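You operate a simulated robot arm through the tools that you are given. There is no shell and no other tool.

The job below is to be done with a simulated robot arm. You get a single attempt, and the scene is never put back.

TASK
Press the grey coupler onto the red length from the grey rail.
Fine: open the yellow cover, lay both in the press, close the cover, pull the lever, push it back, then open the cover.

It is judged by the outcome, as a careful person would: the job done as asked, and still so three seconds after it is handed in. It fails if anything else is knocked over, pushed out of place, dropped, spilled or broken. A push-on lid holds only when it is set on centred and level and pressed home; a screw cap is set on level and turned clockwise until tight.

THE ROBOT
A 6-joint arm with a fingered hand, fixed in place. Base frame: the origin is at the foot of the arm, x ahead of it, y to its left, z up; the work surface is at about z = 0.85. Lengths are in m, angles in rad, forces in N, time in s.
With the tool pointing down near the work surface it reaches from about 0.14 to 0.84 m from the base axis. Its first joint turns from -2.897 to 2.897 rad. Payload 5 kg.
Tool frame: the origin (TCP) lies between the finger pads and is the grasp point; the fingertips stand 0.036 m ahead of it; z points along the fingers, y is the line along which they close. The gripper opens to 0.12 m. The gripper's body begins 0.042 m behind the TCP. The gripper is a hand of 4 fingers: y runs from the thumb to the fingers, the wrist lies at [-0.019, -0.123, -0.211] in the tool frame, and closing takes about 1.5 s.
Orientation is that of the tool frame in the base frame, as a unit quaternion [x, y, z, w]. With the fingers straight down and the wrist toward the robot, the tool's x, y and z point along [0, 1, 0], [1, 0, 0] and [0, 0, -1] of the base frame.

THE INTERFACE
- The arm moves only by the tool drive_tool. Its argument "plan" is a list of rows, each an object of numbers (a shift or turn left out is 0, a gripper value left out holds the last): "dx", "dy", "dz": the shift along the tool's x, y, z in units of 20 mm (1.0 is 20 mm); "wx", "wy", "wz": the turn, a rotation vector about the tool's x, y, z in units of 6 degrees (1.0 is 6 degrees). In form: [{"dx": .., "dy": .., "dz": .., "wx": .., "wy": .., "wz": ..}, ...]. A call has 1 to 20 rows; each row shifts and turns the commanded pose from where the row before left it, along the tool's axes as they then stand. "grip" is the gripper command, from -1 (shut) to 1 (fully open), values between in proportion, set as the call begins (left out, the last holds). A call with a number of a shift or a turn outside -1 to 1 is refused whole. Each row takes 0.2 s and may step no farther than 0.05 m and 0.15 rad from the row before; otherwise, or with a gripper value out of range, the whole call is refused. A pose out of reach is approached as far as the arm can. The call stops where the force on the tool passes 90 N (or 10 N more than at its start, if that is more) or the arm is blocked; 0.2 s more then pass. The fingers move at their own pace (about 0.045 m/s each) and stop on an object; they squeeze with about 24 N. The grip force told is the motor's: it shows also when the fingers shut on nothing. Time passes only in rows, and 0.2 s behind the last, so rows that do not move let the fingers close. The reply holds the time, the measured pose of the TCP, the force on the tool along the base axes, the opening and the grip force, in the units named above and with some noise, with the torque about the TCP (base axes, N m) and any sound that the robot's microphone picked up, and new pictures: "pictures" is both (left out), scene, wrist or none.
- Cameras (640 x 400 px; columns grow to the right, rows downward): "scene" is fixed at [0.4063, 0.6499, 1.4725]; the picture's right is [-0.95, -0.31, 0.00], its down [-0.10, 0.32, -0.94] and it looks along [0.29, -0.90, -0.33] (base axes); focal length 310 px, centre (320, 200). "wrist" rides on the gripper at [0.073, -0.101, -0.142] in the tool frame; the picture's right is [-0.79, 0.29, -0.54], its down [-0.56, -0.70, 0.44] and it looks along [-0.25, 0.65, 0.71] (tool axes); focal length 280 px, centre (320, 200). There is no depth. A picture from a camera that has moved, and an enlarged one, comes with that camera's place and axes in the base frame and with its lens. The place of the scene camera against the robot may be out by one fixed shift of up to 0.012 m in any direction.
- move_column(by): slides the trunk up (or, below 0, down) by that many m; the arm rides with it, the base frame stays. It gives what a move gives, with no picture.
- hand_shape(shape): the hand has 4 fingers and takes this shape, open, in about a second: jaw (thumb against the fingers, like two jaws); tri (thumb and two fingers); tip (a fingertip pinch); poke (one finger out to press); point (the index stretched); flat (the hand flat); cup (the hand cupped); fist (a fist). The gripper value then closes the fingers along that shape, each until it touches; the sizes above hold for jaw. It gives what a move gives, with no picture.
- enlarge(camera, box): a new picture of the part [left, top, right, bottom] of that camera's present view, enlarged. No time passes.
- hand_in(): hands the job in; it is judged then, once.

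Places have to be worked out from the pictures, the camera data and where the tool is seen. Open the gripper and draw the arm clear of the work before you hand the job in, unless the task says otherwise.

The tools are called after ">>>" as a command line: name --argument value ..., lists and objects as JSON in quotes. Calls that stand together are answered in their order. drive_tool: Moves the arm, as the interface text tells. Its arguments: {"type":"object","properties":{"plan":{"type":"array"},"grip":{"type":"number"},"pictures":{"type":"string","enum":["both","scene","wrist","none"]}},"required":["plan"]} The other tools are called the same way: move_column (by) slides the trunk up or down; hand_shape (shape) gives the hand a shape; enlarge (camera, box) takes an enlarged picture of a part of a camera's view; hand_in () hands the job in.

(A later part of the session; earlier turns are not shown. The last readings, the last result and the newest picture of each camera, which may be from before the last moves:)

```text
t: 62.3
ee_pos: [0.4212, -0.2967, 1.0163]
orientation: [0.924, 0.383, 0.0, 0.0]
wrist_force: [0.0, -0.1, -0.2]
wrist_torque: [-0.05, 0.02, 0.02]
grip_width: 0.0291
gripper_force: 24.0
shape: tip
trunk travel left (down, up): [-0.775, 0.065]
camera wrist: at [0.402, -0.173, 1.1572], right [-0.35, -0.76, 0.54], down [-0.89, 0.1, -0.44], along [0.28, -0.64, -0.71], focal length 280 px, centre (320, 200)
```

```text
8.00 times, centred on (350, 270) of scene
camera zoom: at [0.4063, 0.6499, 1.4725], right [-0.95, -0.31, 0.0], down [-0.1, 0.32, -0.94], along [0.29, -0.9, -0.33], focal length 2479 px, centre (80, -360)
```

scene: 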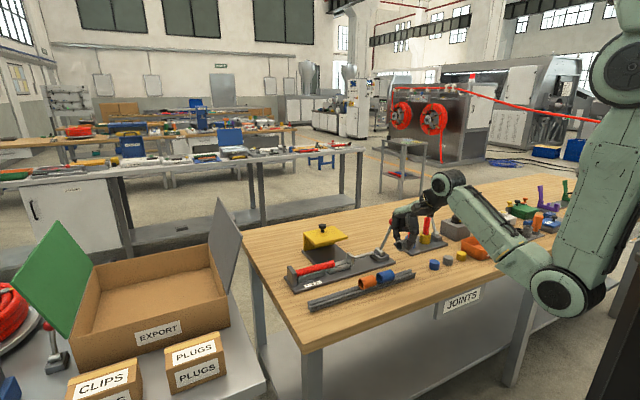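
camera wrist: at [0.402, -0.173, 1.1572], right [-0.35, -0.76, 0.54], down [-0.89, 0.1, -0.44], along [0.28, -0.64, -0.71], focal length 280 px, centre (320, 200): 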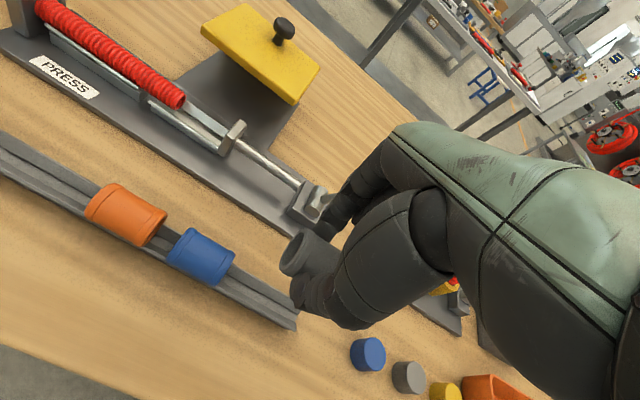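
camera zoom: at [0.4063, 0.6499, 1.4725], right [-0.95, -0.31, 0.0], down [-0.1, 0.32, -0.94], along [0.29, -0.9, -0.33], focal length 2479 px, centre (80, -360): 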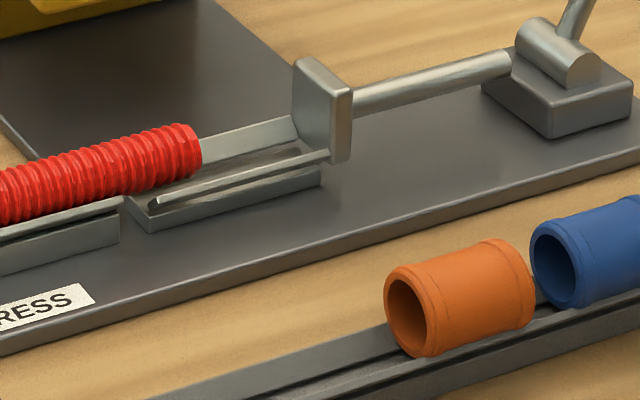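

Measured gap: the tube end is at E ≈ 0.271 and the ram face at E ≈ 0.2085 (plate top z ≈ 0.905). That leaves ample room for the 0.048 m coupler, so I'll move it above that gap.

>>> drive_tool --plan '[{"dx": 0.896, "dy": 0.788}, {"dx": 0.896, "dy": 0.788}, {"dx": 0.896, "dy": 0.788}, {"dx": 0.896, "dy": 0.788}, {"dx": 0.896, "dy": 0.788}, {"dx": 0.896, "dy": 0.788}, {"dx": 0.896, "dy": 0.788}, {"dx": 0.896, "dy": 0.788}, {"dx": 0.896, "dy": 0.788}, {"dz": 0.9}, {"dz": 0.9}, {}]'

>>> enlarge --camera "wrist" --box '[120, 120, 420, 360]'

>>> enlarge --camera "scene" --box '[300, 210, 400, 290]'

```text
t: 64.9
ee_pos: [0.6367, -0.2829, 0.979]
orientation: [0.924, 0.383, 0.0, 0.0]
wrist_force: [0.2, 0.2, -0.8]
wrist_torque: [0.0, 0.02, -0.02]
grip_width: 0.0285
gripper_force: 24.3
shape: tip
trunk travel left (down, up): [-0.775, 0.065]
camera wrist: at [0.6165, -0.1601, 1.1209], right [-0.35, -0.76, 0.54], down [-0.89, 0.1, -0.44], along [0.28, -0.64, -0.71], focal length 280 px, centre (320, 200)
```

scene: 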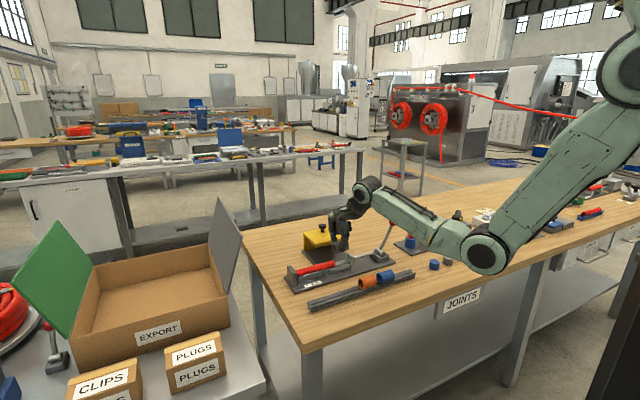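
wrist: 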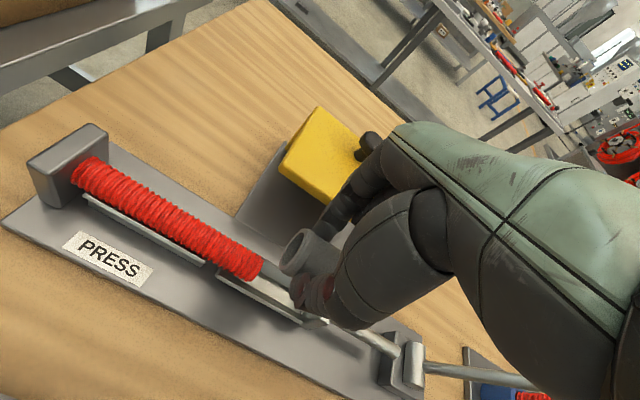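

```text
1.67 times, centred on (270, 240) of wrist
camera zoom: at [0.6165, -0.1601, 1.1209], right [-0.35, -0.76, 0.54], down [-0.89, 0.1, -0.44], along [0.28, -0.64, -0.71], focal length 467 px, centre (403, 133)
```

zoom: 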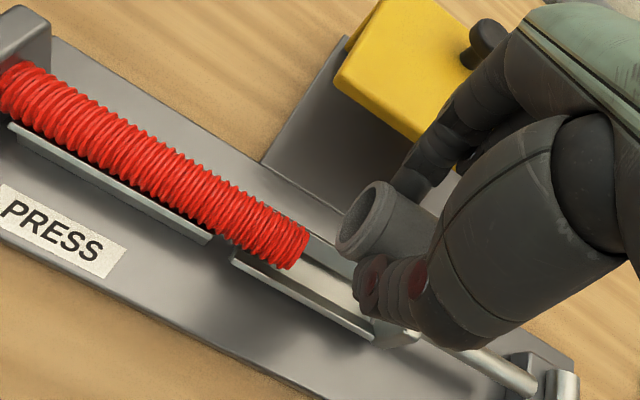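

```text
5.00 times, centred on (350, 250) of scene
camera zoom: at [0.4063, 0.6499, 1.4725], right [-0.95, -0.31, 0.0], down [-0.1, 0.32, -0.94], along [0.29, -0.9, -0.33], focal length 1549 px, centre (170, -50)
```

zoom: 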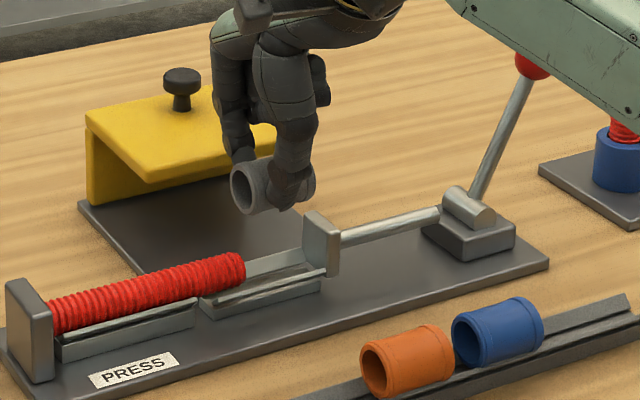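

There is about 6 mm of clearance on the tube side and 8 mm on the ram side. I'll lower the coupler toward the cradle.

>>> drive_tool --plan '[{"dz": 0.7}, {"dz": 0.7}, {"dz": 0.7}, {"dz": 0.5}, {"dz": 0.2}, {}]'

>>> enlarge --camera "wrist" --box '[120, 120, 420, 360]'

>>> enlarge --camera "scene" --box '[300, 215, 400, 295]'

```text
t: 66.3
ee_pos: [0.6367, -0.2826, 0.9227]
orientation: [0.924, 0.383, 0.0, 0.0]
wrist_force: [-0.1, 0.0, -0.6]
wrist_torque: [-0.04, -0.03, 0.01]
grip_width: 0.0285
gripper_force: 23.9
shape: tip
trunk travel left (down, up): [-0.775, 0.065]
camera wrist: at [0.6156, -0.1601, 1.0649], right [-0.35, -0.76, 0.54], down [-0.89, 0.1, -0.44], along [0.28, -0.64, -0.71], focal length 280 px, centre (320, 200)
```

scene: 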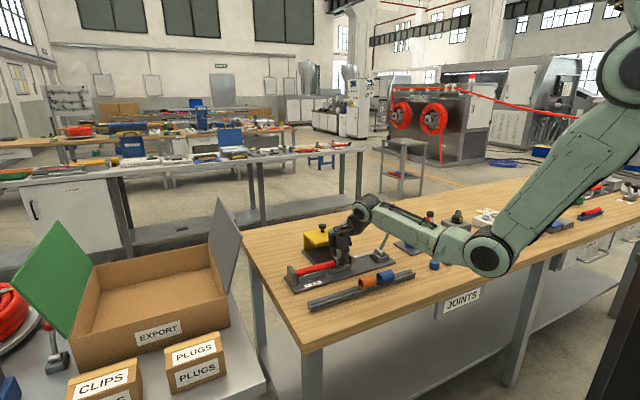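
wrist: 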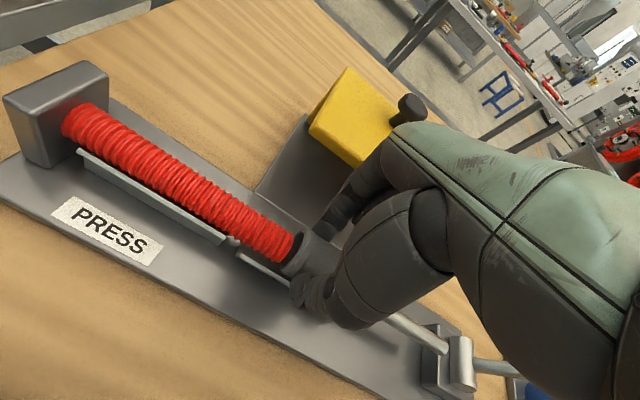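

```text
1.67 times, centred on (270, 240) of wrist
camera zoom: at [0.6156, -0.1601, 1.0649], right [-0.35, -0.76, 0.54], down [-0.89, 0.1, -0.44], along [0.28, -0.64, -0.71], focal length 467 px, centre (403, 133)
```

zoom: 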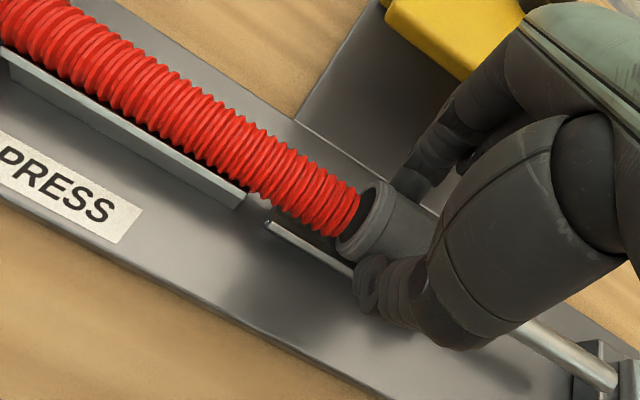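

```text
5.00 times, centred on (350, 255) of scene
camera zoom: at [0.4063, 0.6499, 1.4725], right [-0.95, -0.31, 0.0], down [-0.1, 0.32, -0.94], along [0.29, -0.9, -0.33], focal length 1549 px, centre (170, -75)
```

zoom: 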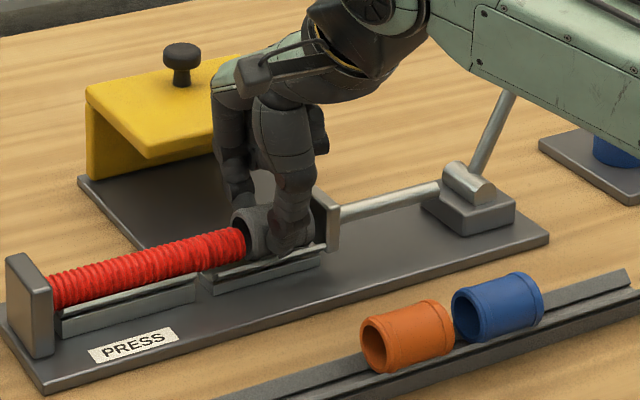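

The coupler is lined up with the tube and no force shows. I'll lower the last few millimetres in small steps.

>>> drive_tool --plan '[{"dz": 0.12}, {"dz": 0.12}, {}]' --pictures "none"

>>> drive_tool --plan '[{"dz": 0.1}, {}]' --pictures "none"

```text
t: 67.1
ee_pos: [0.6359, -0.2822, 0.921]
orientation: [0.924, 0.383, -0.001, 0.001]
wrist_force: [-1.6, 1.6, 7.8]
wrist_torque: [0.03, 0.02, -0.02]
grip_width: 0.0289
gripper_force: 24.0
shape: tip
trunk travel left (down, up): [-0.775, 0.065]
```

```text
t: 67.7
ee_pos: [0.6352, -0.2825, 0.9187]
orientation: [0.924, 0.383, 0.0, 0.002]
wrist_force: [-3.0, 2.6, 12.8]
wrist_torque: [0.05, 0.11, -0.03]
grip_width: 0.029
gripper_force: 24.1
shape: tip
trunk travel left (down, up): [-0.775, 0.065]
```

The coupler is down, with about 13 N of contact. I'll ease off, open gently and rise.

>>> drive_tool --plan '[{"dz": -0.2}, {}]' --pictures "none"

>>> drive_tool --plan '[{}, {}, {}, {}]' --pictures "none" --grip -0.35

>>> drive_tool --plan '[{}, {}, {}, {"dz": -0.3}, {"dz": -0.6}, {"dz": -1}, {"dz": -1}, {"dz": -1}, {"dz": -1}, {"dz": -1}, {}]' --grip 0.1

>>> enlarge --camera "wrist" --box '[60, 140, 360, 380]'

>>> enlarge --camera "scene" --box '[300, 235, 380, 295]'

```text
t: 68.3
ee_pos: [0.6345, -0.2822, 0.9197]
orientation: [0.924, 0.383, -0.001, -0.001]
wrist_force: [-1.3, 1.5, 1.4]
wrist_torque: [0.05, -0.01, -0.01]
grip_width: 0.0288
gripper_force: 24.3
shape: tip
trunk travel left (down, up): [-0.775, 0.065]
```

```text
t: 69.3
ee_pos: [0.6364, -0.2817, 0.9206]
orientation: [0.924, 0.383, 0.0, -0.001]
wrist_force: [0.0, 0.0, 0.1]
wrist_torque: [-0.01, -0.01, -0.01]
grip_width: 0.0389
gripper_force: 0.1
shape: tip
trunk travel left (down, up): [-0.775, 0.065]
```

```text
t: 71.7
ee_pos: [0.6368, -0.2829, 1.0395]
orientation: [0.924, 0.383, 0.0, 0.0]
wrist_force: [0.4, 0.1, -0.1]
wrist_torque: [0.01, -0.01, 0.0]
grip_width: 0.0655
gripper_force: 0.1
shape: tip
trunk travel left (down, up): [-0.775, 0.065]
camera wrist: at [0.6159, -0.1599, 1.1808], right [-0.35, -0.76, 0.54], down [-0.89, 0.1, -0.44], along [0.28, -0.64, -0.71], focal length 280 px, centre (320, 200)
```

scene: 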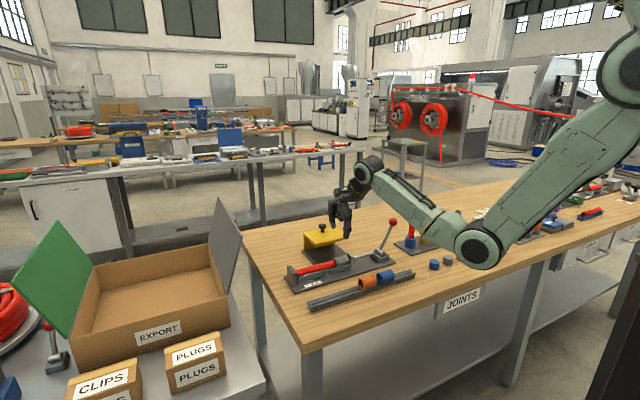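
wrist: 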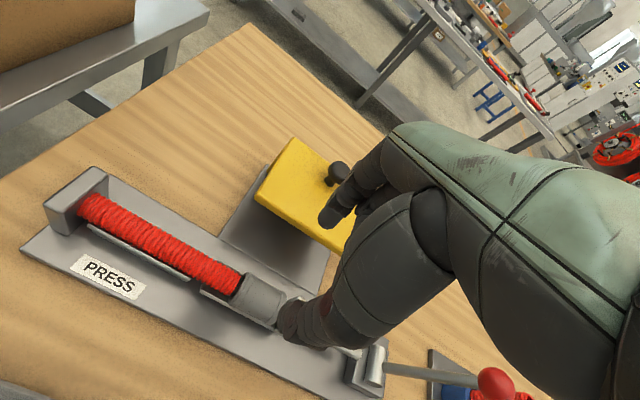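

```text
1.67 times, centred on (210, 260) of wrist
camera zoom: at [0.6159, -0.1599, 1.1808], right [-0.35, -0.76, 0.54], down [-0.89, 0.1, -0.44], along [0.28, -0.64, -0.71], focal length 467 px, centre (503, 100)
```

zoom: 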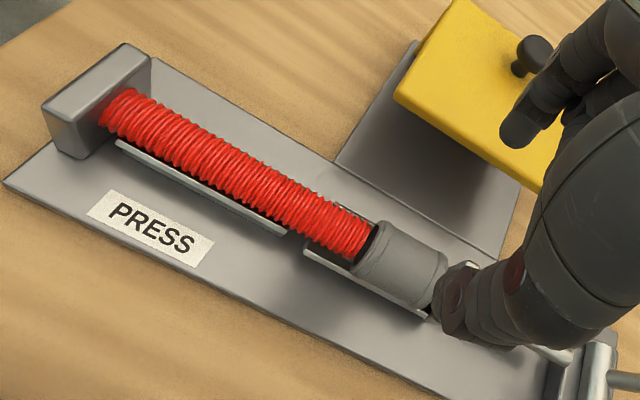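

```text
6.67 times, centred on (340, 265) of scene
camera zoom: at [0.4063, 0.6499, 1.4725], right [-0.95, -0.31, 0.0], down [-0.1, 0.32, -0.94], along [0.29, -0.9, -0.33], focal length 2066 px, centre (187, -233)
```

zoom: 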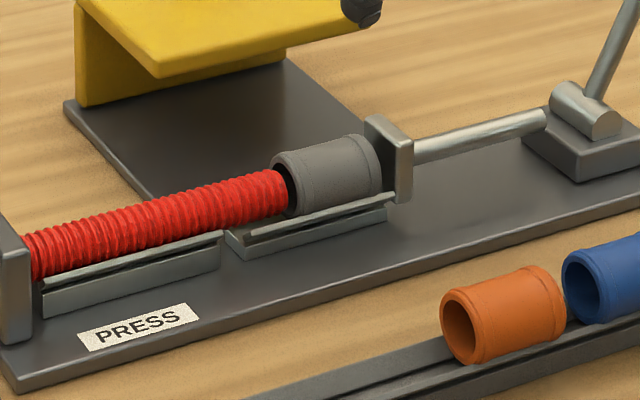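

Both parts lie in the press, coaxial and with the ram behind the coupler. Next I'll close the cover, so I'll go back to jaw shape and over the knob at about E 0.237, N 0.812.

>>> hand_shape --shape "jaw"

>>> drive_tool --plan '[{"dx": -0.074, "dy": 0.9}, {"dx": -0.074, "dy": 0.9}, {"dx": -0.074, "dy": 0.9}, {"dx": -0.074, "dy": 0.9}, {"dx": -0.074, "dy": 0.9}, {"dx": -0.074, "dy": 0.9}, {"dx": -0.074, "dy": 0.9}, {"dx": -0.074, "dy": 0.9}, {"dx": -0.074, "dy": 0.9}, {}, {"dz": 0.8}, {"dz": 0.8}, {"dz": 0.8}, {"dz": 0.57}, {}]' --grip 1

>>> enlarge --camera "scene" --box '[280, 195, 400, 290]'

>>> enlarge --camera "wrist" --box '[120, 120, 420, 360]'

```text
t: 72.6
ee_pos: [0.6355, -0.2832, 1.0396]
orientation: [0.924, 0.382, 0.0, 0.0]
wrist_force: [-0.6, 0.3, 0.4]
wrist_torque: [-0.03, 0.0, -0.04]
grip_width: 0.1199
gripper_force: 0.1
shape: jaw
trunk travel left (down, up): [-0.775, 0.065]
```

```text
t: 75.8
ee_pos: [0.7409, -0.4078, 0.9797]
orientation: [0.924, 0.383, 0.0, 0.0]
wrist_force: [0.5, 0.6, 0.1]
wrist_torque: [0.02, 0.02, 0.0]
grip_width: 0.1197
gripper_force: 0.1
shape: jaw
trunk travel left (down, up): [-0.775, 0.065]
camera wrist: at [0.7206, -0.2838, 1.1211], right [-0.35, -0.76, 0.54], down [-0.89, 0.1, -0.44], along [0.28, -0.64, -0.71], focal length 280 px, centre (320, 200)
```

scene: 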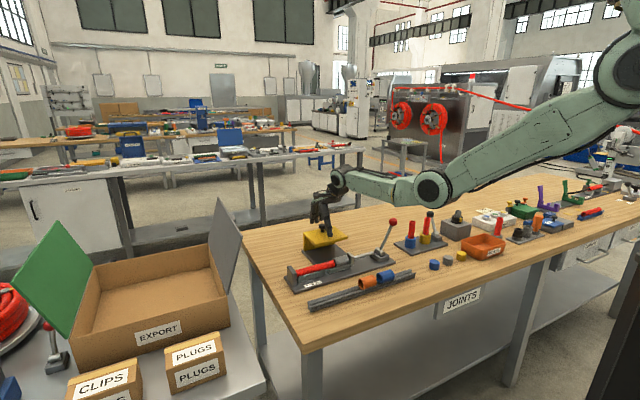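
wrist: 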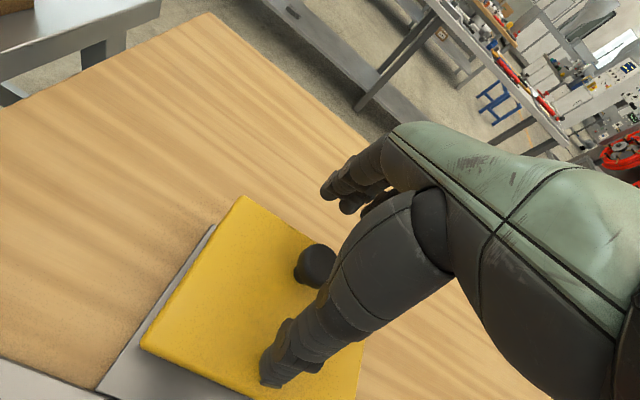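

```text
4.21 times, centred on (340, 242) of scene
camera zoom: at [0.4063, 0.6499, 1.4725], right [-0.95, -0.31, 0.0], down [-0.1, 0.32, -0.94], along [0.29, -0.9, -0.33], focal length 1305 px, centre (236, 21)
```

zoom: 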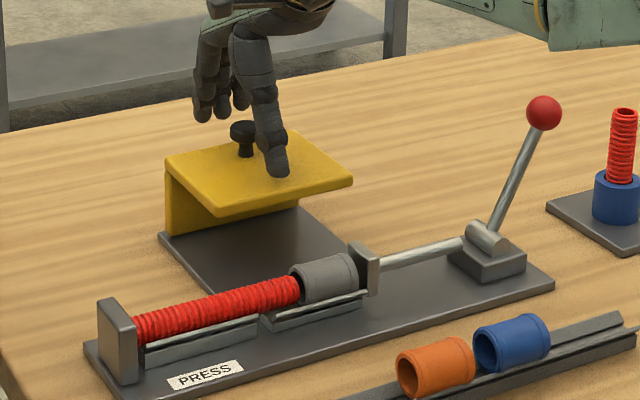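

```text
1.67 times, centred on (270, 240) of wrist
camera zoom: at [0.7206, -0.2838, 1.1211], right [-0.35, -0.76, 0.54], down [-0.89, 0.1, -0.44], along [0.28, -0.64, -0.71], focal length 467 px, centre (403, 133)
```

zoom: 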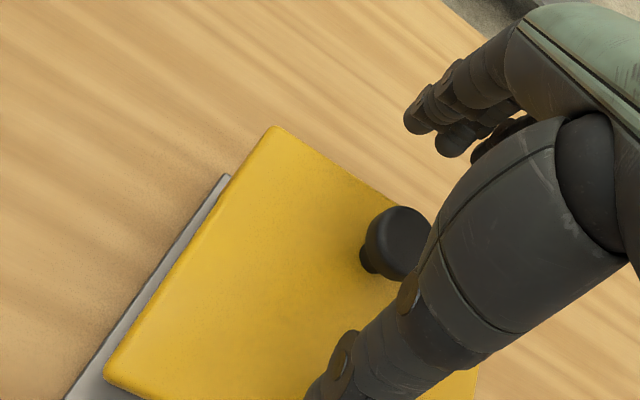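

The knob is between the thumb and fingers. I'll grip it and pull the cover forward over the parts.

>>> drive_tool --plan '[{}, {}, {}, {}, {}, {}, {}, {}, {}]' --pictures "none" --grip -1

>>> drive_tool --plan '[{"dy": -0.3}, {"dy": -0.4}, {"dy": -0.4}, {"dy": -0.4}, {"dy": -0.4}, {"dy": -0.4}, {"dy": -0.4}, {}]'

>>> enlarge --camera "scene" --box '[280, 195, 400, 290]'

```text
t: 77.8
ee_pos: [0.7396, -0.4069, 0.977]
orientation: [0.924, 0.383, -0.001, -0.001]
wrist_force: [-2.9, 2.8, -6.4]
wrist_torque: [0.03, -0.03, -0.03]
grip_width: 0.0162
gripper_force: 24.3
shape: jaw
trunk travel left (down, up): [-0.775, 0.065]
```

```text
t: 79.6
ee_pos: [0.7043, -0.3684, 0.978]
orientation: [0.924, 0.382, -0.002, -0.001]
wrist_force: [-0.2, -0.7, -12.4]
wrist_torque: [-0.07, -0.09, 0.0]
grip_width: 0.0159
gripper_force: 24.2
shape: jaw
trunk travel left (down, up): [-0.775, 0.065]
camera wrist: at [0.6834, -0.2464, 1.1198], right [-0.35, -0.76, 0.54], down [-0.89, 0.1, -0.44], along [0.28, -0.64, -0.72], focal length 280 px, centre (320, 200)
```

scene: 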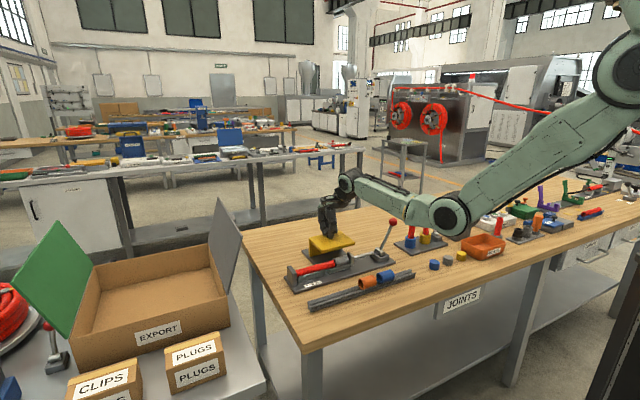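
wrist: 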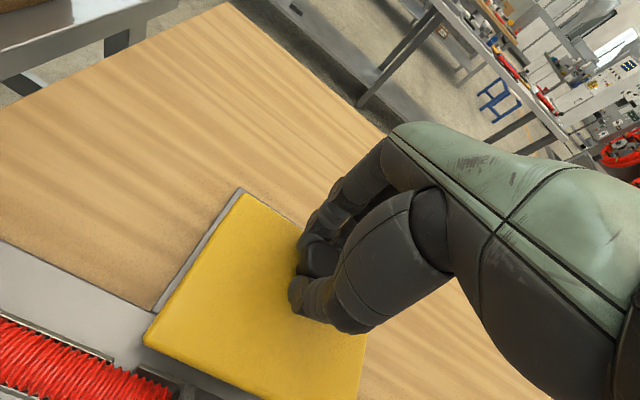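

```text
4.21 times, centred on (340, 242) of scene
camera zoom: at [0.4063, 0.6499, 1.4725], right [-0.95, -0.31, 0.0], down [-0.1, 0.32, -0.94], along [0.29, -0.9, -0.33], focal length 1305 px, centre (236, 21)
```

zoom: 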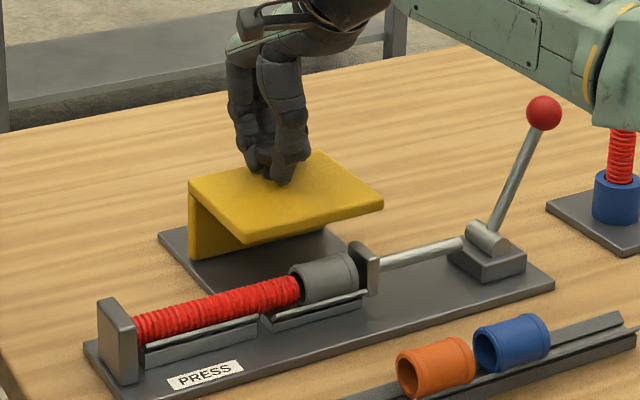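

The cover follows with little drag, so I'll keep pulling until it meets the closed stop.

>>> drive_tool --plan '[{"dy": -0.4, "dz": 0.1}, {"dy": -0.4}, {"dy": -0.4}, {"dy": -0.4}, {"dy": -0.4}, {"dy": -0.4}, {"dy": -0.4}, {"dy": -0.3}, {}]'

>>> enlarge --camera "scene" --box '[280, 195, 400, 290]'

```text
t: 81.6
ee_pos: [0.6591, -0.3238, 0.9773]
orientation: [0.924, 0.382, 0.001, 0.0]
wrist_force: [0.7, 1.5, -1.0]
wrist_torque: [0.01, -0.04, -0.02]
grip_width: 0.0161
gripper_force: 24.7
shape: jaw
trunk travel left (down, up): [-0.775, 0.065]
camera wrist: at [0.6385, -0.2018, 1.1187], right [-0.35, -0.76, 0.54], down [-0.89, 0.1, -0.44], along [0.28, -0.64, -0.71], focal length 280 px, centre (320, 200)
```

scene: 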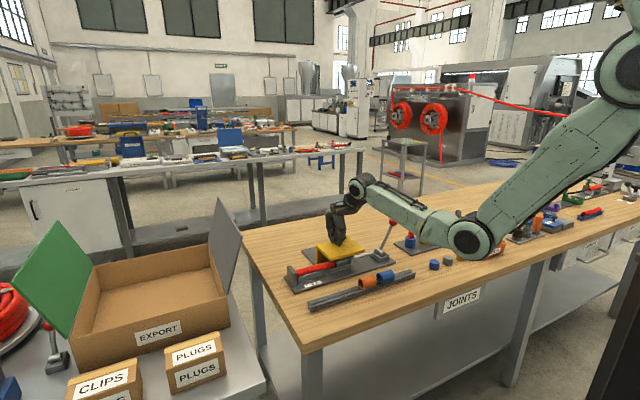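
wrist: 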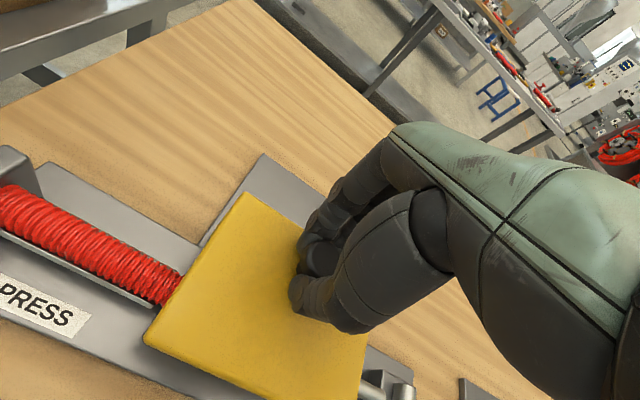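

```text
4.21 times, centred on (340, 242) of scene
camera zoom: at [0.4063, 0.6499, 1.4725], right [-0.95, -0.31, 0.0], down [-0.1, 0.32, -0.94], along [0.29, -0.9, -0.33], focal length 1305 px, centre (236, 21)
```

zoom: 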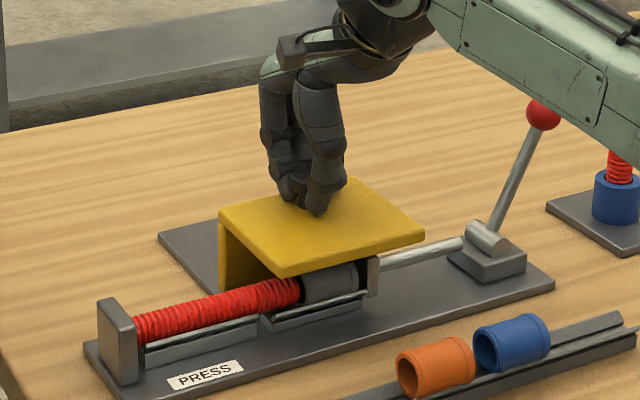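

The cover is nearly at its original closed position. I'll nudge it forward until the stop is felt.

>>> drive_tool --plan '[{"dy": -0.2}, {"dy": -0.2}, {}]' --pictures "none"

>>> drive_tool --plan '[{"dy": -0.2}, {}]' --pictures "none"

```text
t: 82.4
ee_pos: [0.6547, -0.3213, 0.9773]
orientation: [0.924, 0.382, 0.001, 0.0]
wrist_force: [3.7, -1.8, -1.3]
wrist_torque: [-0.07, -0.19, -0.04]
grip_width: 0.0156
gripper_force: 23.3
shape: jaw
trunk travel left (down, up): [-0.775, 0.065]
```

```text
t: 83.0
ee_pos: [0.6514, -0.3185, 0.9769]
orientation: [0.924, 0.382, 0.001, 0.0]
wrist_force: [11.2, -8.7, 3.3]
wrist_torque: [-0.24, -0.58, -0.04]
grip_width: 0.0146
gripper_force: 23.4
shape: jaw
trunk travel left (down, up): [-0.775, 0.065]
```

The closed stop is felt at about 14 N. I'll relax, release the knob and rise.

>>> drive_tool --plan '[{"dy": 0.15}, {}]' --pictures "none"

>>> drive_tool --plan '[{}, {}, {}, {}, {}, {}, {}, {}, {"dz": -0.8}, {"dz": -1}, {"dz": -1}, {"dz": -1}, {"dz": -1}, {"dz": -1}, {}]' --grip 1

>>> enlarge --camera "scene" --box '[290, 205, 410, 295]'

>>> enlarge --camera "wrist" --box '[0, 160, 300, 400]'

```text
t: 83.6
ee_pos: [0.6524, -0.3193, 0.9781]
orientation: [0.924, 0.383, 0.0, 0.0]
wrist_force: [5.0, -2.8, 4.1]
wrist_torque: [-0.1, -0.46, -0.09]
grip_width: 0.0148
gripper_force: 24.0
shape: jaw
trunk travel left (down, up): [-0.775, 0.065]
```

```text
t: 86.8
ee_pos: [0.6518, -0.3181, 1.0933]
orientation: [0.924, 0.382, 0.0, 0.001]
wrist_force: [-1.0, 0.4, -0.1]
wrist_torque: [0.01, 0.0, 0.02]
grip_width: 0.1197
gripper_force: 0.1
shape: jaw
trunk travel left (down, up): [-0.775, 0.065]
camera wrist: at [0.6317, -0.1959, 1.2351], right [-0.35, -0.76, 0.54], down [-0.89, 0.1, -0.44], along [0.28, -0.64, -0.71], focal length 280 px, centre (320, 200)
```

scene: 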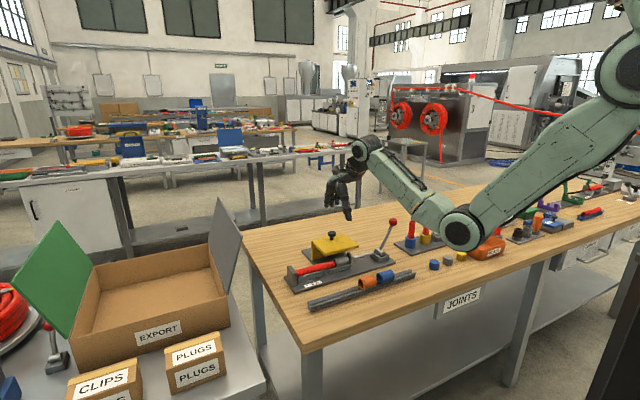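
wrist: 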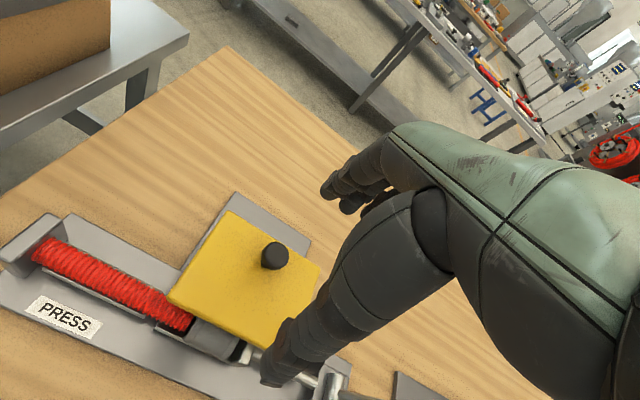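

```text
4.44 times, centred on (350, 250) of scene
camera zoom: at [0.4063, 0.6499, 1.4725], right [-0.95, -0.31, 0.0], down [-0.1, 0.32, -0.94], along [0.29, -0.9, -0.33], focal length 1377 px, centre (187, -22)
```

zoom: 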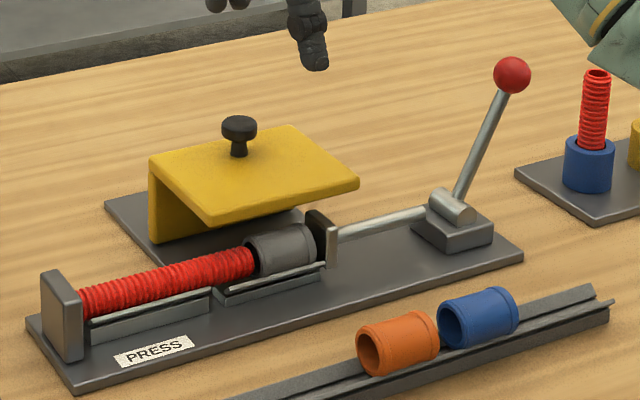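

```text
1.67 times, centred on (150, 280) of wrist
camera zoom: at [0.6317, -0.1959, 1.2351], right [-0.35, -0.76, 0.54], down [-0.89, 0.1, -0.44], along [0.28, -0.64, -0.71], focal length 467 px, centre (603, 67)
```

zoom: 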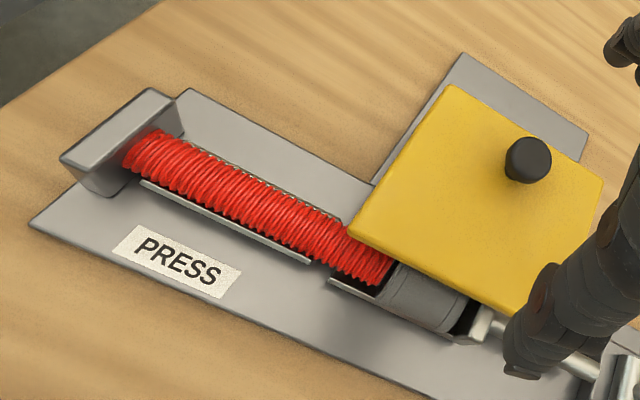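

Opening the fingers dragged the knob: it is now at N ≈ 0.734, so the cover sprang back about 45 mm and is only half closed. This time I'll push it instead of gripping, with a closed hand behind the knob. First I'll close the hand up here and look.

>>> drive_tool --plan '[{}, {}, {}, {"dy": 1}, {"dy": 1}, {"dy": 1}, {"dy": 1}, {"dy": 1}, {"dy": 0.2}, {}]' --grip -1

>>> enlarge --camera "wrist" --box '[160, 140, 420, 360]'

>>> enlarge --camera "scene" --box '[290, 165, 390, 265]'

```text
t: 89.0
ee_pos: [0.7252, -0.3923, 1.0933]
orientation: [0.924, 0.382, 0.0, 0.0]
wrist_force: [-0.4, 0.2, -0.3]
wrist_torque: [-0.02, -0.02, -0.01]
grip_width: 0.0
gripper_force: 23.9
shape: jaw
trunk travel left (down, up): [-0.775, 0.065]
camera wrist: at [0.7055, -0.2691, 1.235], right [-0.35, -0.76, 0.54], down [-0.89, 0.1, -0.44], along [0.28, -0.64, -0.71], focal length 280 px, centre (320, 200)
```

scene: 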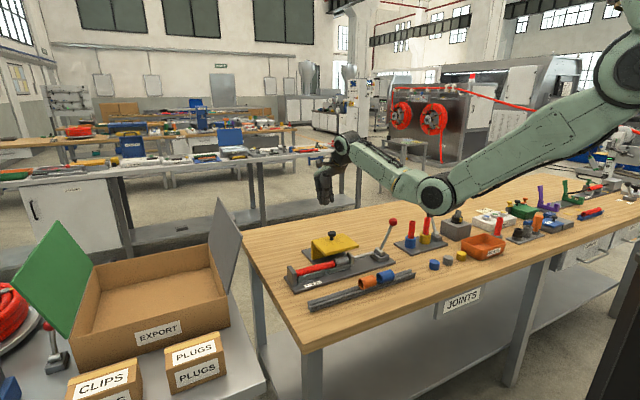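
wrist: 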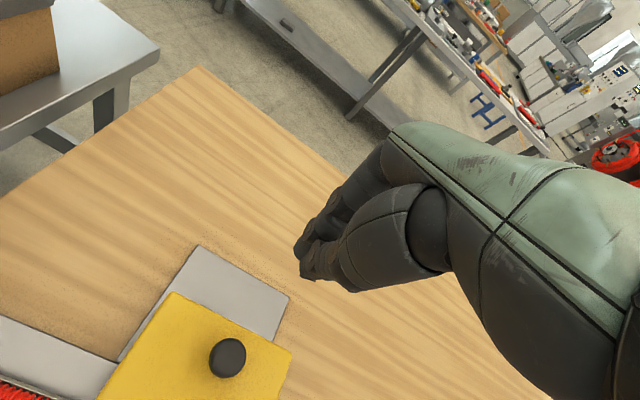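

```text
1.82 times, centred on (290, 250) of wrist
camera zoom: at [0.7055, -0.2691, 1.235], right [-0.35, -0.76, 0.54], down [-0.89, 0.1, -0.44], along [0.28, -0.64, -0.71], focal length 510 px, centre (374, 109)
```

zoom: 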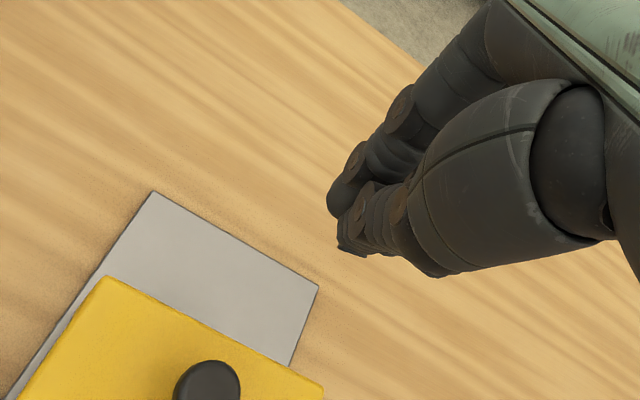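

```text
4.00 times, centred on (340, 215) of scene
camera zoom: at [0.4063, 0.6499, 1.4725], right [-0.95, -0.31, 0.0], down [-0.1, 0.32, -0.94], along [0.29, -0.9, -0.33], focal length 1240 px, centre (240, 140)
```

zoom: 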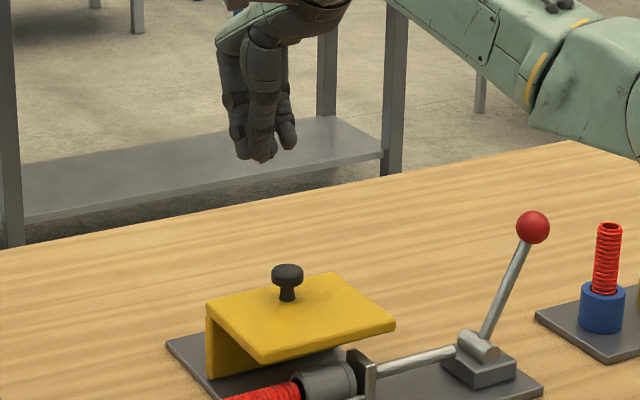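

The closed hand is behind the knob, which is at N ≈ 0.73 with the TCP at N ≈ 0.79. I'll lower to knob height and check.

>>> drive_tool --plan '[{"dz": 1}, {"dz": 1}, {"dz": 1}, {"dz": 1}, {"dz": 0.8}, {"dz": 0.5}, {}]'

>>> enlarge --camera "wrist" --box '[160, 140, 420, 360]'

>>> enlarge --camera "scene" --box '[290, 195, 390, 275]'

```text
t: 90.6
ee_pos: [0.7267, -0.3922, 0.9867]
orientation: [0.924, 0.382, 0.0, 0.0]
wrist_force: [-0.6, -0.3, -0.3]
wrist_torque: [0.04, 0.03, 0.02]
grip_width: 0.0003
gripper_force: 24.0
shape: jaw
trunk travel left (down, up): [-0.775, 0.065]
camera wrist: at [0.706, -0.2694, 1.1287], right [-0.35, -0.76, 0.54], down [-0.89, 0.1, -0.44], along [0.28, -0.64, -0.71], focal length 280 px, centre (320, 200)
```

scene: 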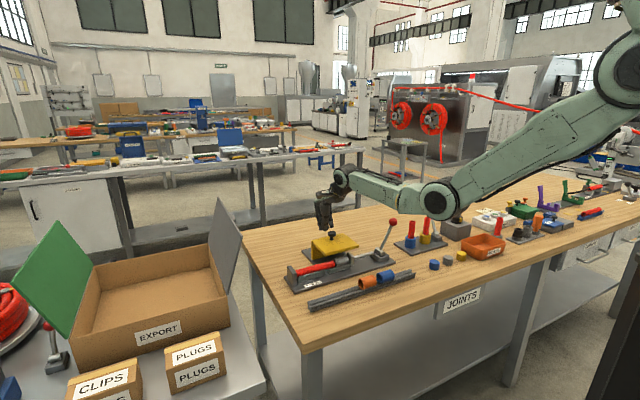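
wrist: 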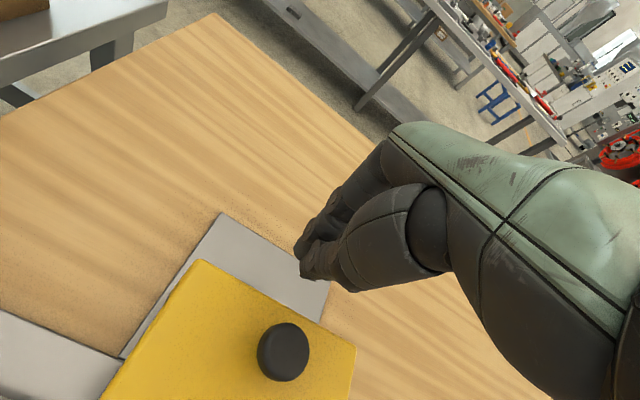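

```text
1.82 times, centred on (290, 250) of wrist
camera zoom: at [0.706, -0.2694, 1.1287], right [-0.35, -0.76, 0.54], down [-0.89, 0.1, -0.44], along [0.28, -0.64, -0.71], focal length 510 px, centre (374, 109)
```

zoom: 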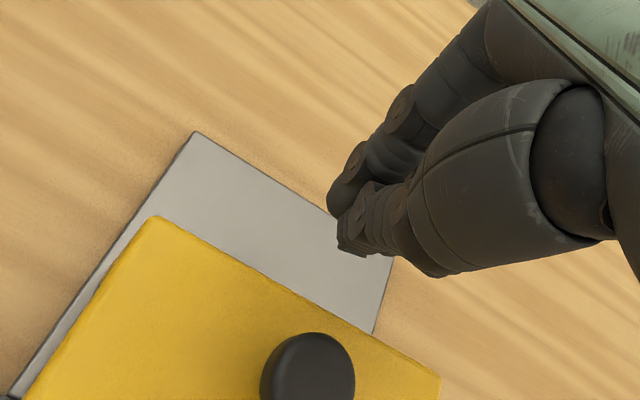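

```text
5.00 times, centred on (340, 235) of scene
camera zoom: at [0.4063, 0.6499, 1.4725], right [-0.95, -0.31, 0.0], down [-0.1, 0.32, -0.94], along [0.29, -0.9, -0.33], focal length 1549 px, centre (220, 25)
```

zoom: 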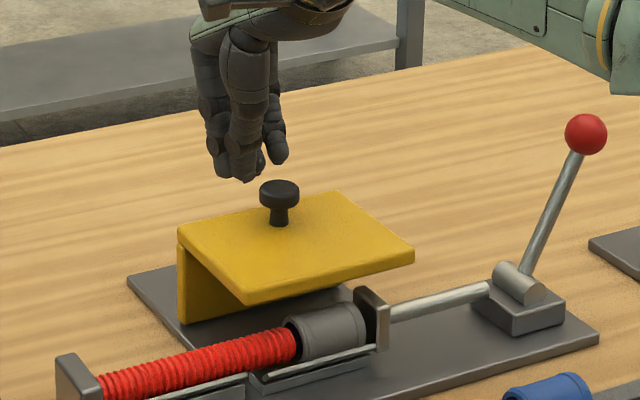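

The fingertips overlap the knob head by about 12 mm in height. I'll drop 4 mm more and push the cover forward.

>>> drive_tool --plan '[{"dz": 0.2}, {"dy": -0.4}, {"dy": -0.4}, {"dy": -0.4}, {"dy": -0.4}, {"dy": -0.4}, {"dy": -0.4}, {}]'

>>> enlarge --camera "scene" --box '[290, 195, 390, 275]'

```text
t: 92.4
ee_pos: [0.6933, -0.3584, 0.9829]
orientation: [0.924, 0.383, 0.0, 0.0]
wrist_force: [0.3, 0.4, -0.8]
wrist_torque: [0.02, -0.01, 0.0]
grip_width: 0.0005
gripper_force: 24.4
shape: jaw
trunk travel left (down, up): [-0.775, 0.065]
camera wrist: at [0.6719, -0.2349, 1.1247], right [-0.35, -0.76, 0.54], down [-0.89, 0.1, -0.44], along [0.28, -0.64, -0.71], focal length 280 px, centre (320, 200)
```

scene: 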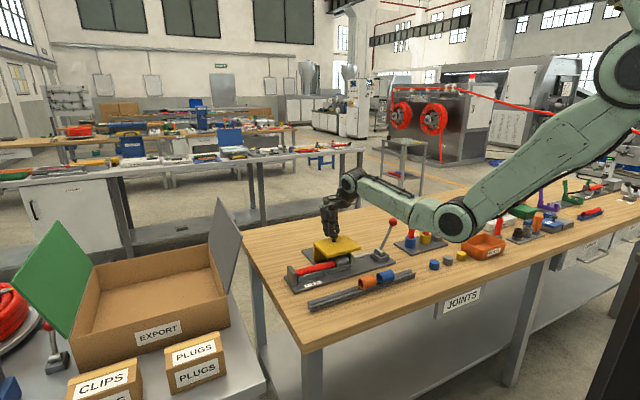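
wrist: 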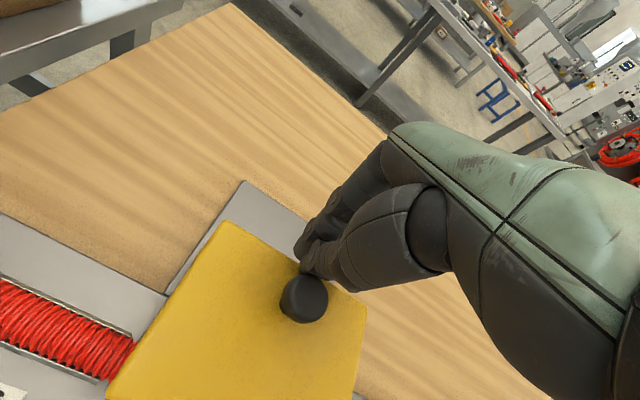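

```text
5.00 times, centred on (340, 235) of scene
camera zoom: at [0.4063, 0.6499, 1.4725], right [-0.95, -0.31, 0.0], down [-0.1, 0.32, -0.94], along [0.29, -0.9, -0.33], focal length 1549 px, centre (220, 25)
```

zoom: 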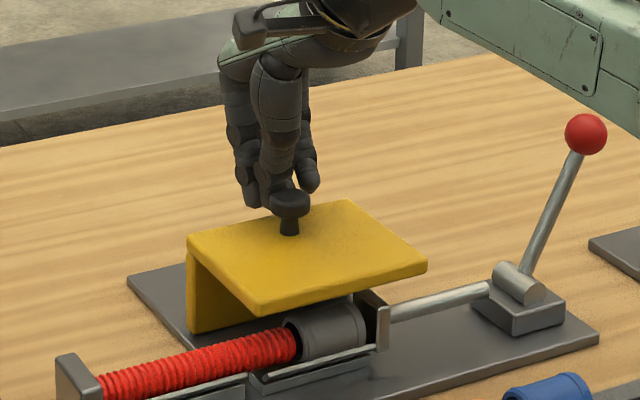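

The closed hand is pushing the knob and the cover is moving forward. I'll continue to the stop.

>>> drive_tool --plan '[{"dy": -0.3}, {"dy": -0.3}, {"dy": -0.3}, {"dy": -0.3}, {"dy": -0.2}, {}]' --pictures "none"

>>> drive_tool --plan '[{"dy": -0.2}, {"dy": -0.2}, {}]'

>>> enlarge --camera "scene" --box '[290, 195, 390, 275]'

```text
t: 93.8
ee_pos: [0.6731, -0.3389, 0.9843]
orientation: [0.924, 0.382, 0.0, 0.0]
wrist_force: [-0.1, 0.0, 0.1]
wrist_torque: [0.0, 0.01, 0.0]
grip_width: 0.0
gripper_force: 23.6
shape: jaw
trunk travel left (down, up): [-0.775, 0.065]
```

```text
t: 94.6
ee_pos: [0.6681, -0.3349, 0.9818]
orientation: [0.924, 0.383, 0.0, 0.001]
wrist_force: [14.0, -10.8, 1.1]
wrist_torque: [-0.13, -0.16, 0.02]
grip_width: 0.0
gripper_force: 23.7
shape: jaw
trunk travel left (down, up): [-0.775, 0.065]
camera wrist: at [0.6483, -0.212, 1.1245], right [-0.35, -0.76, 0.54], down [-0.89, 0.1, -0.44], along [0.28, -0.64, -0.71], focal length 280 px, centre (320, 200)
```

scene: 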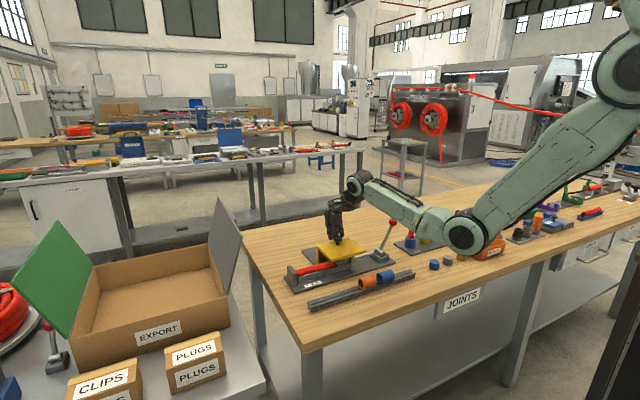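
wrist: 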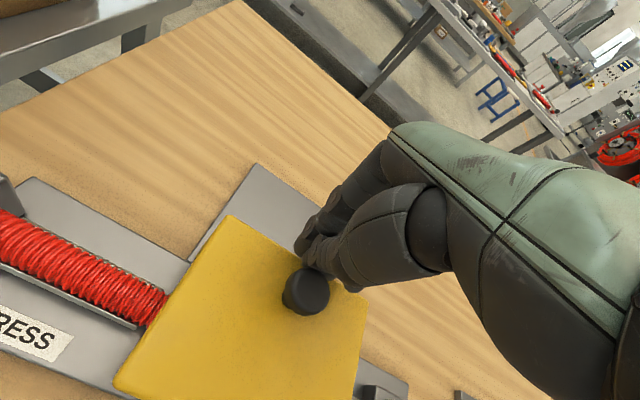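

```text
5.00 times, centred on (340, 235) of scene
camera zoom: at [0.4063, 0.6499, 1.4725], right [-0.95, -0.31, 0.0], down [-0.1, 0.32, -0.94], along [0.29, -0.9, -0.33], focal length 1549 px, centre (220, 25)
```

zoom: 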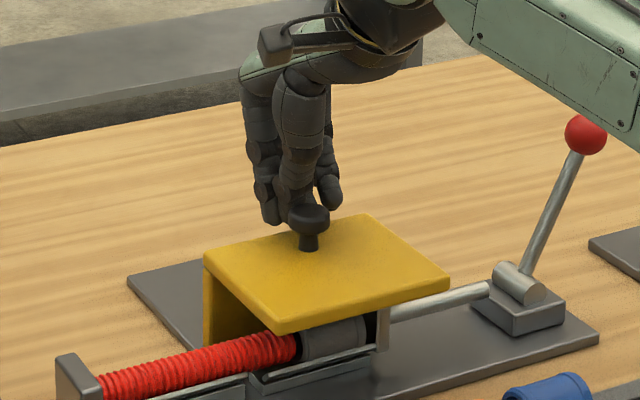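

The stop is felt at about 17 N, and the cover corner matches its original closed position. I'll back off and rise with the hand still closed.

>>> drive_tool --plan '[{"dy": 0.4}, {"dy": 0.6}, {"dz": -1}, {"dz": -1}, {"dz": -1}, {"dz": -1}, {"dz": -1}, {}]'

>>> enlarge --camera "scene" --box '[290, 205, 410, 295]'

```text
t: 96.4
ee_pos: [0.6828, -0.3467, 1.0839]
orientation: [0.924, 0.383, 0.0, 0.0]
wrist_force: [-0.5, 1.0, 0.4]
wrist_torque: [0.0, 0.03, -0.01]
grip_width: 0.0
gripper_force: 23.7
shape: jaw
trunk travel left (down, up): [-0.775, 0.065]
camera wrist: at [0.6607, -0.2237, 1.225], right [-0.35, -0.76, 0.54], down [-0.89, 0.1, -0.44], along [0.28, -0.64, -0.71], focal length 280 px, centre (320, 200)
```

scene: 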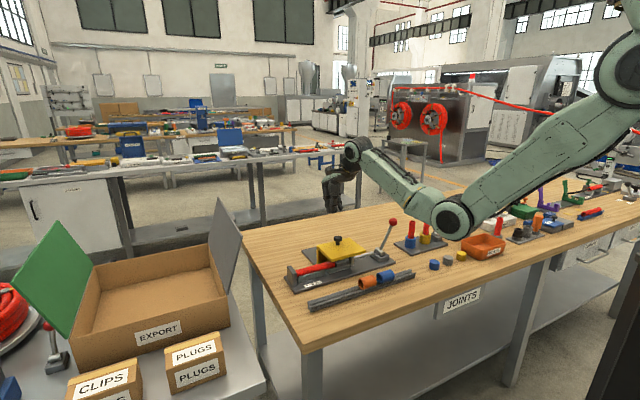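
wrist: 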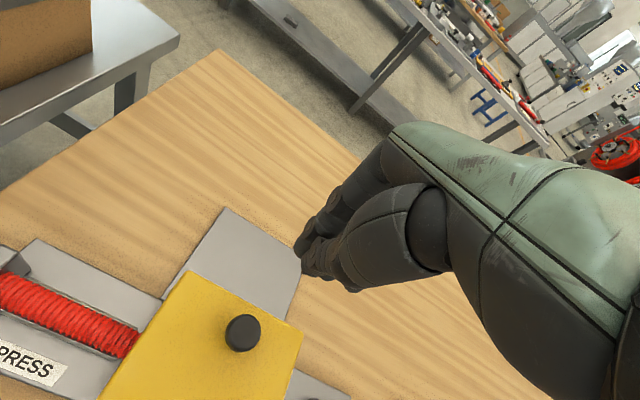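

```text
4.44 times, centred on (350, 250) of scene
camera zoom: at [0.4063, 0.6499, 1.4725], right [-0.95, -0.31, 0.0], down [-0.1, 0.32, -0.94], along [0.29, -0.9, -0.33], focal length 1377 px, centre (187, -22)
```

zoom: 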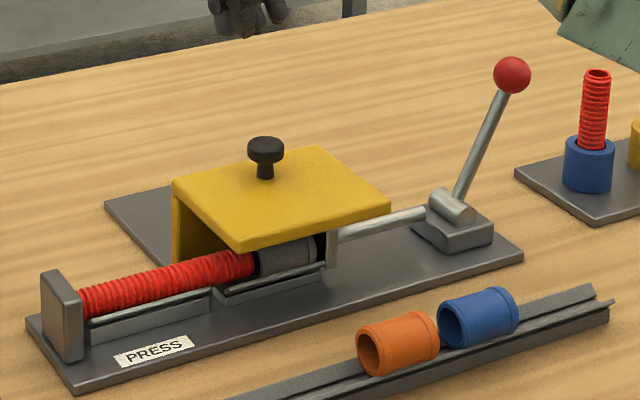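

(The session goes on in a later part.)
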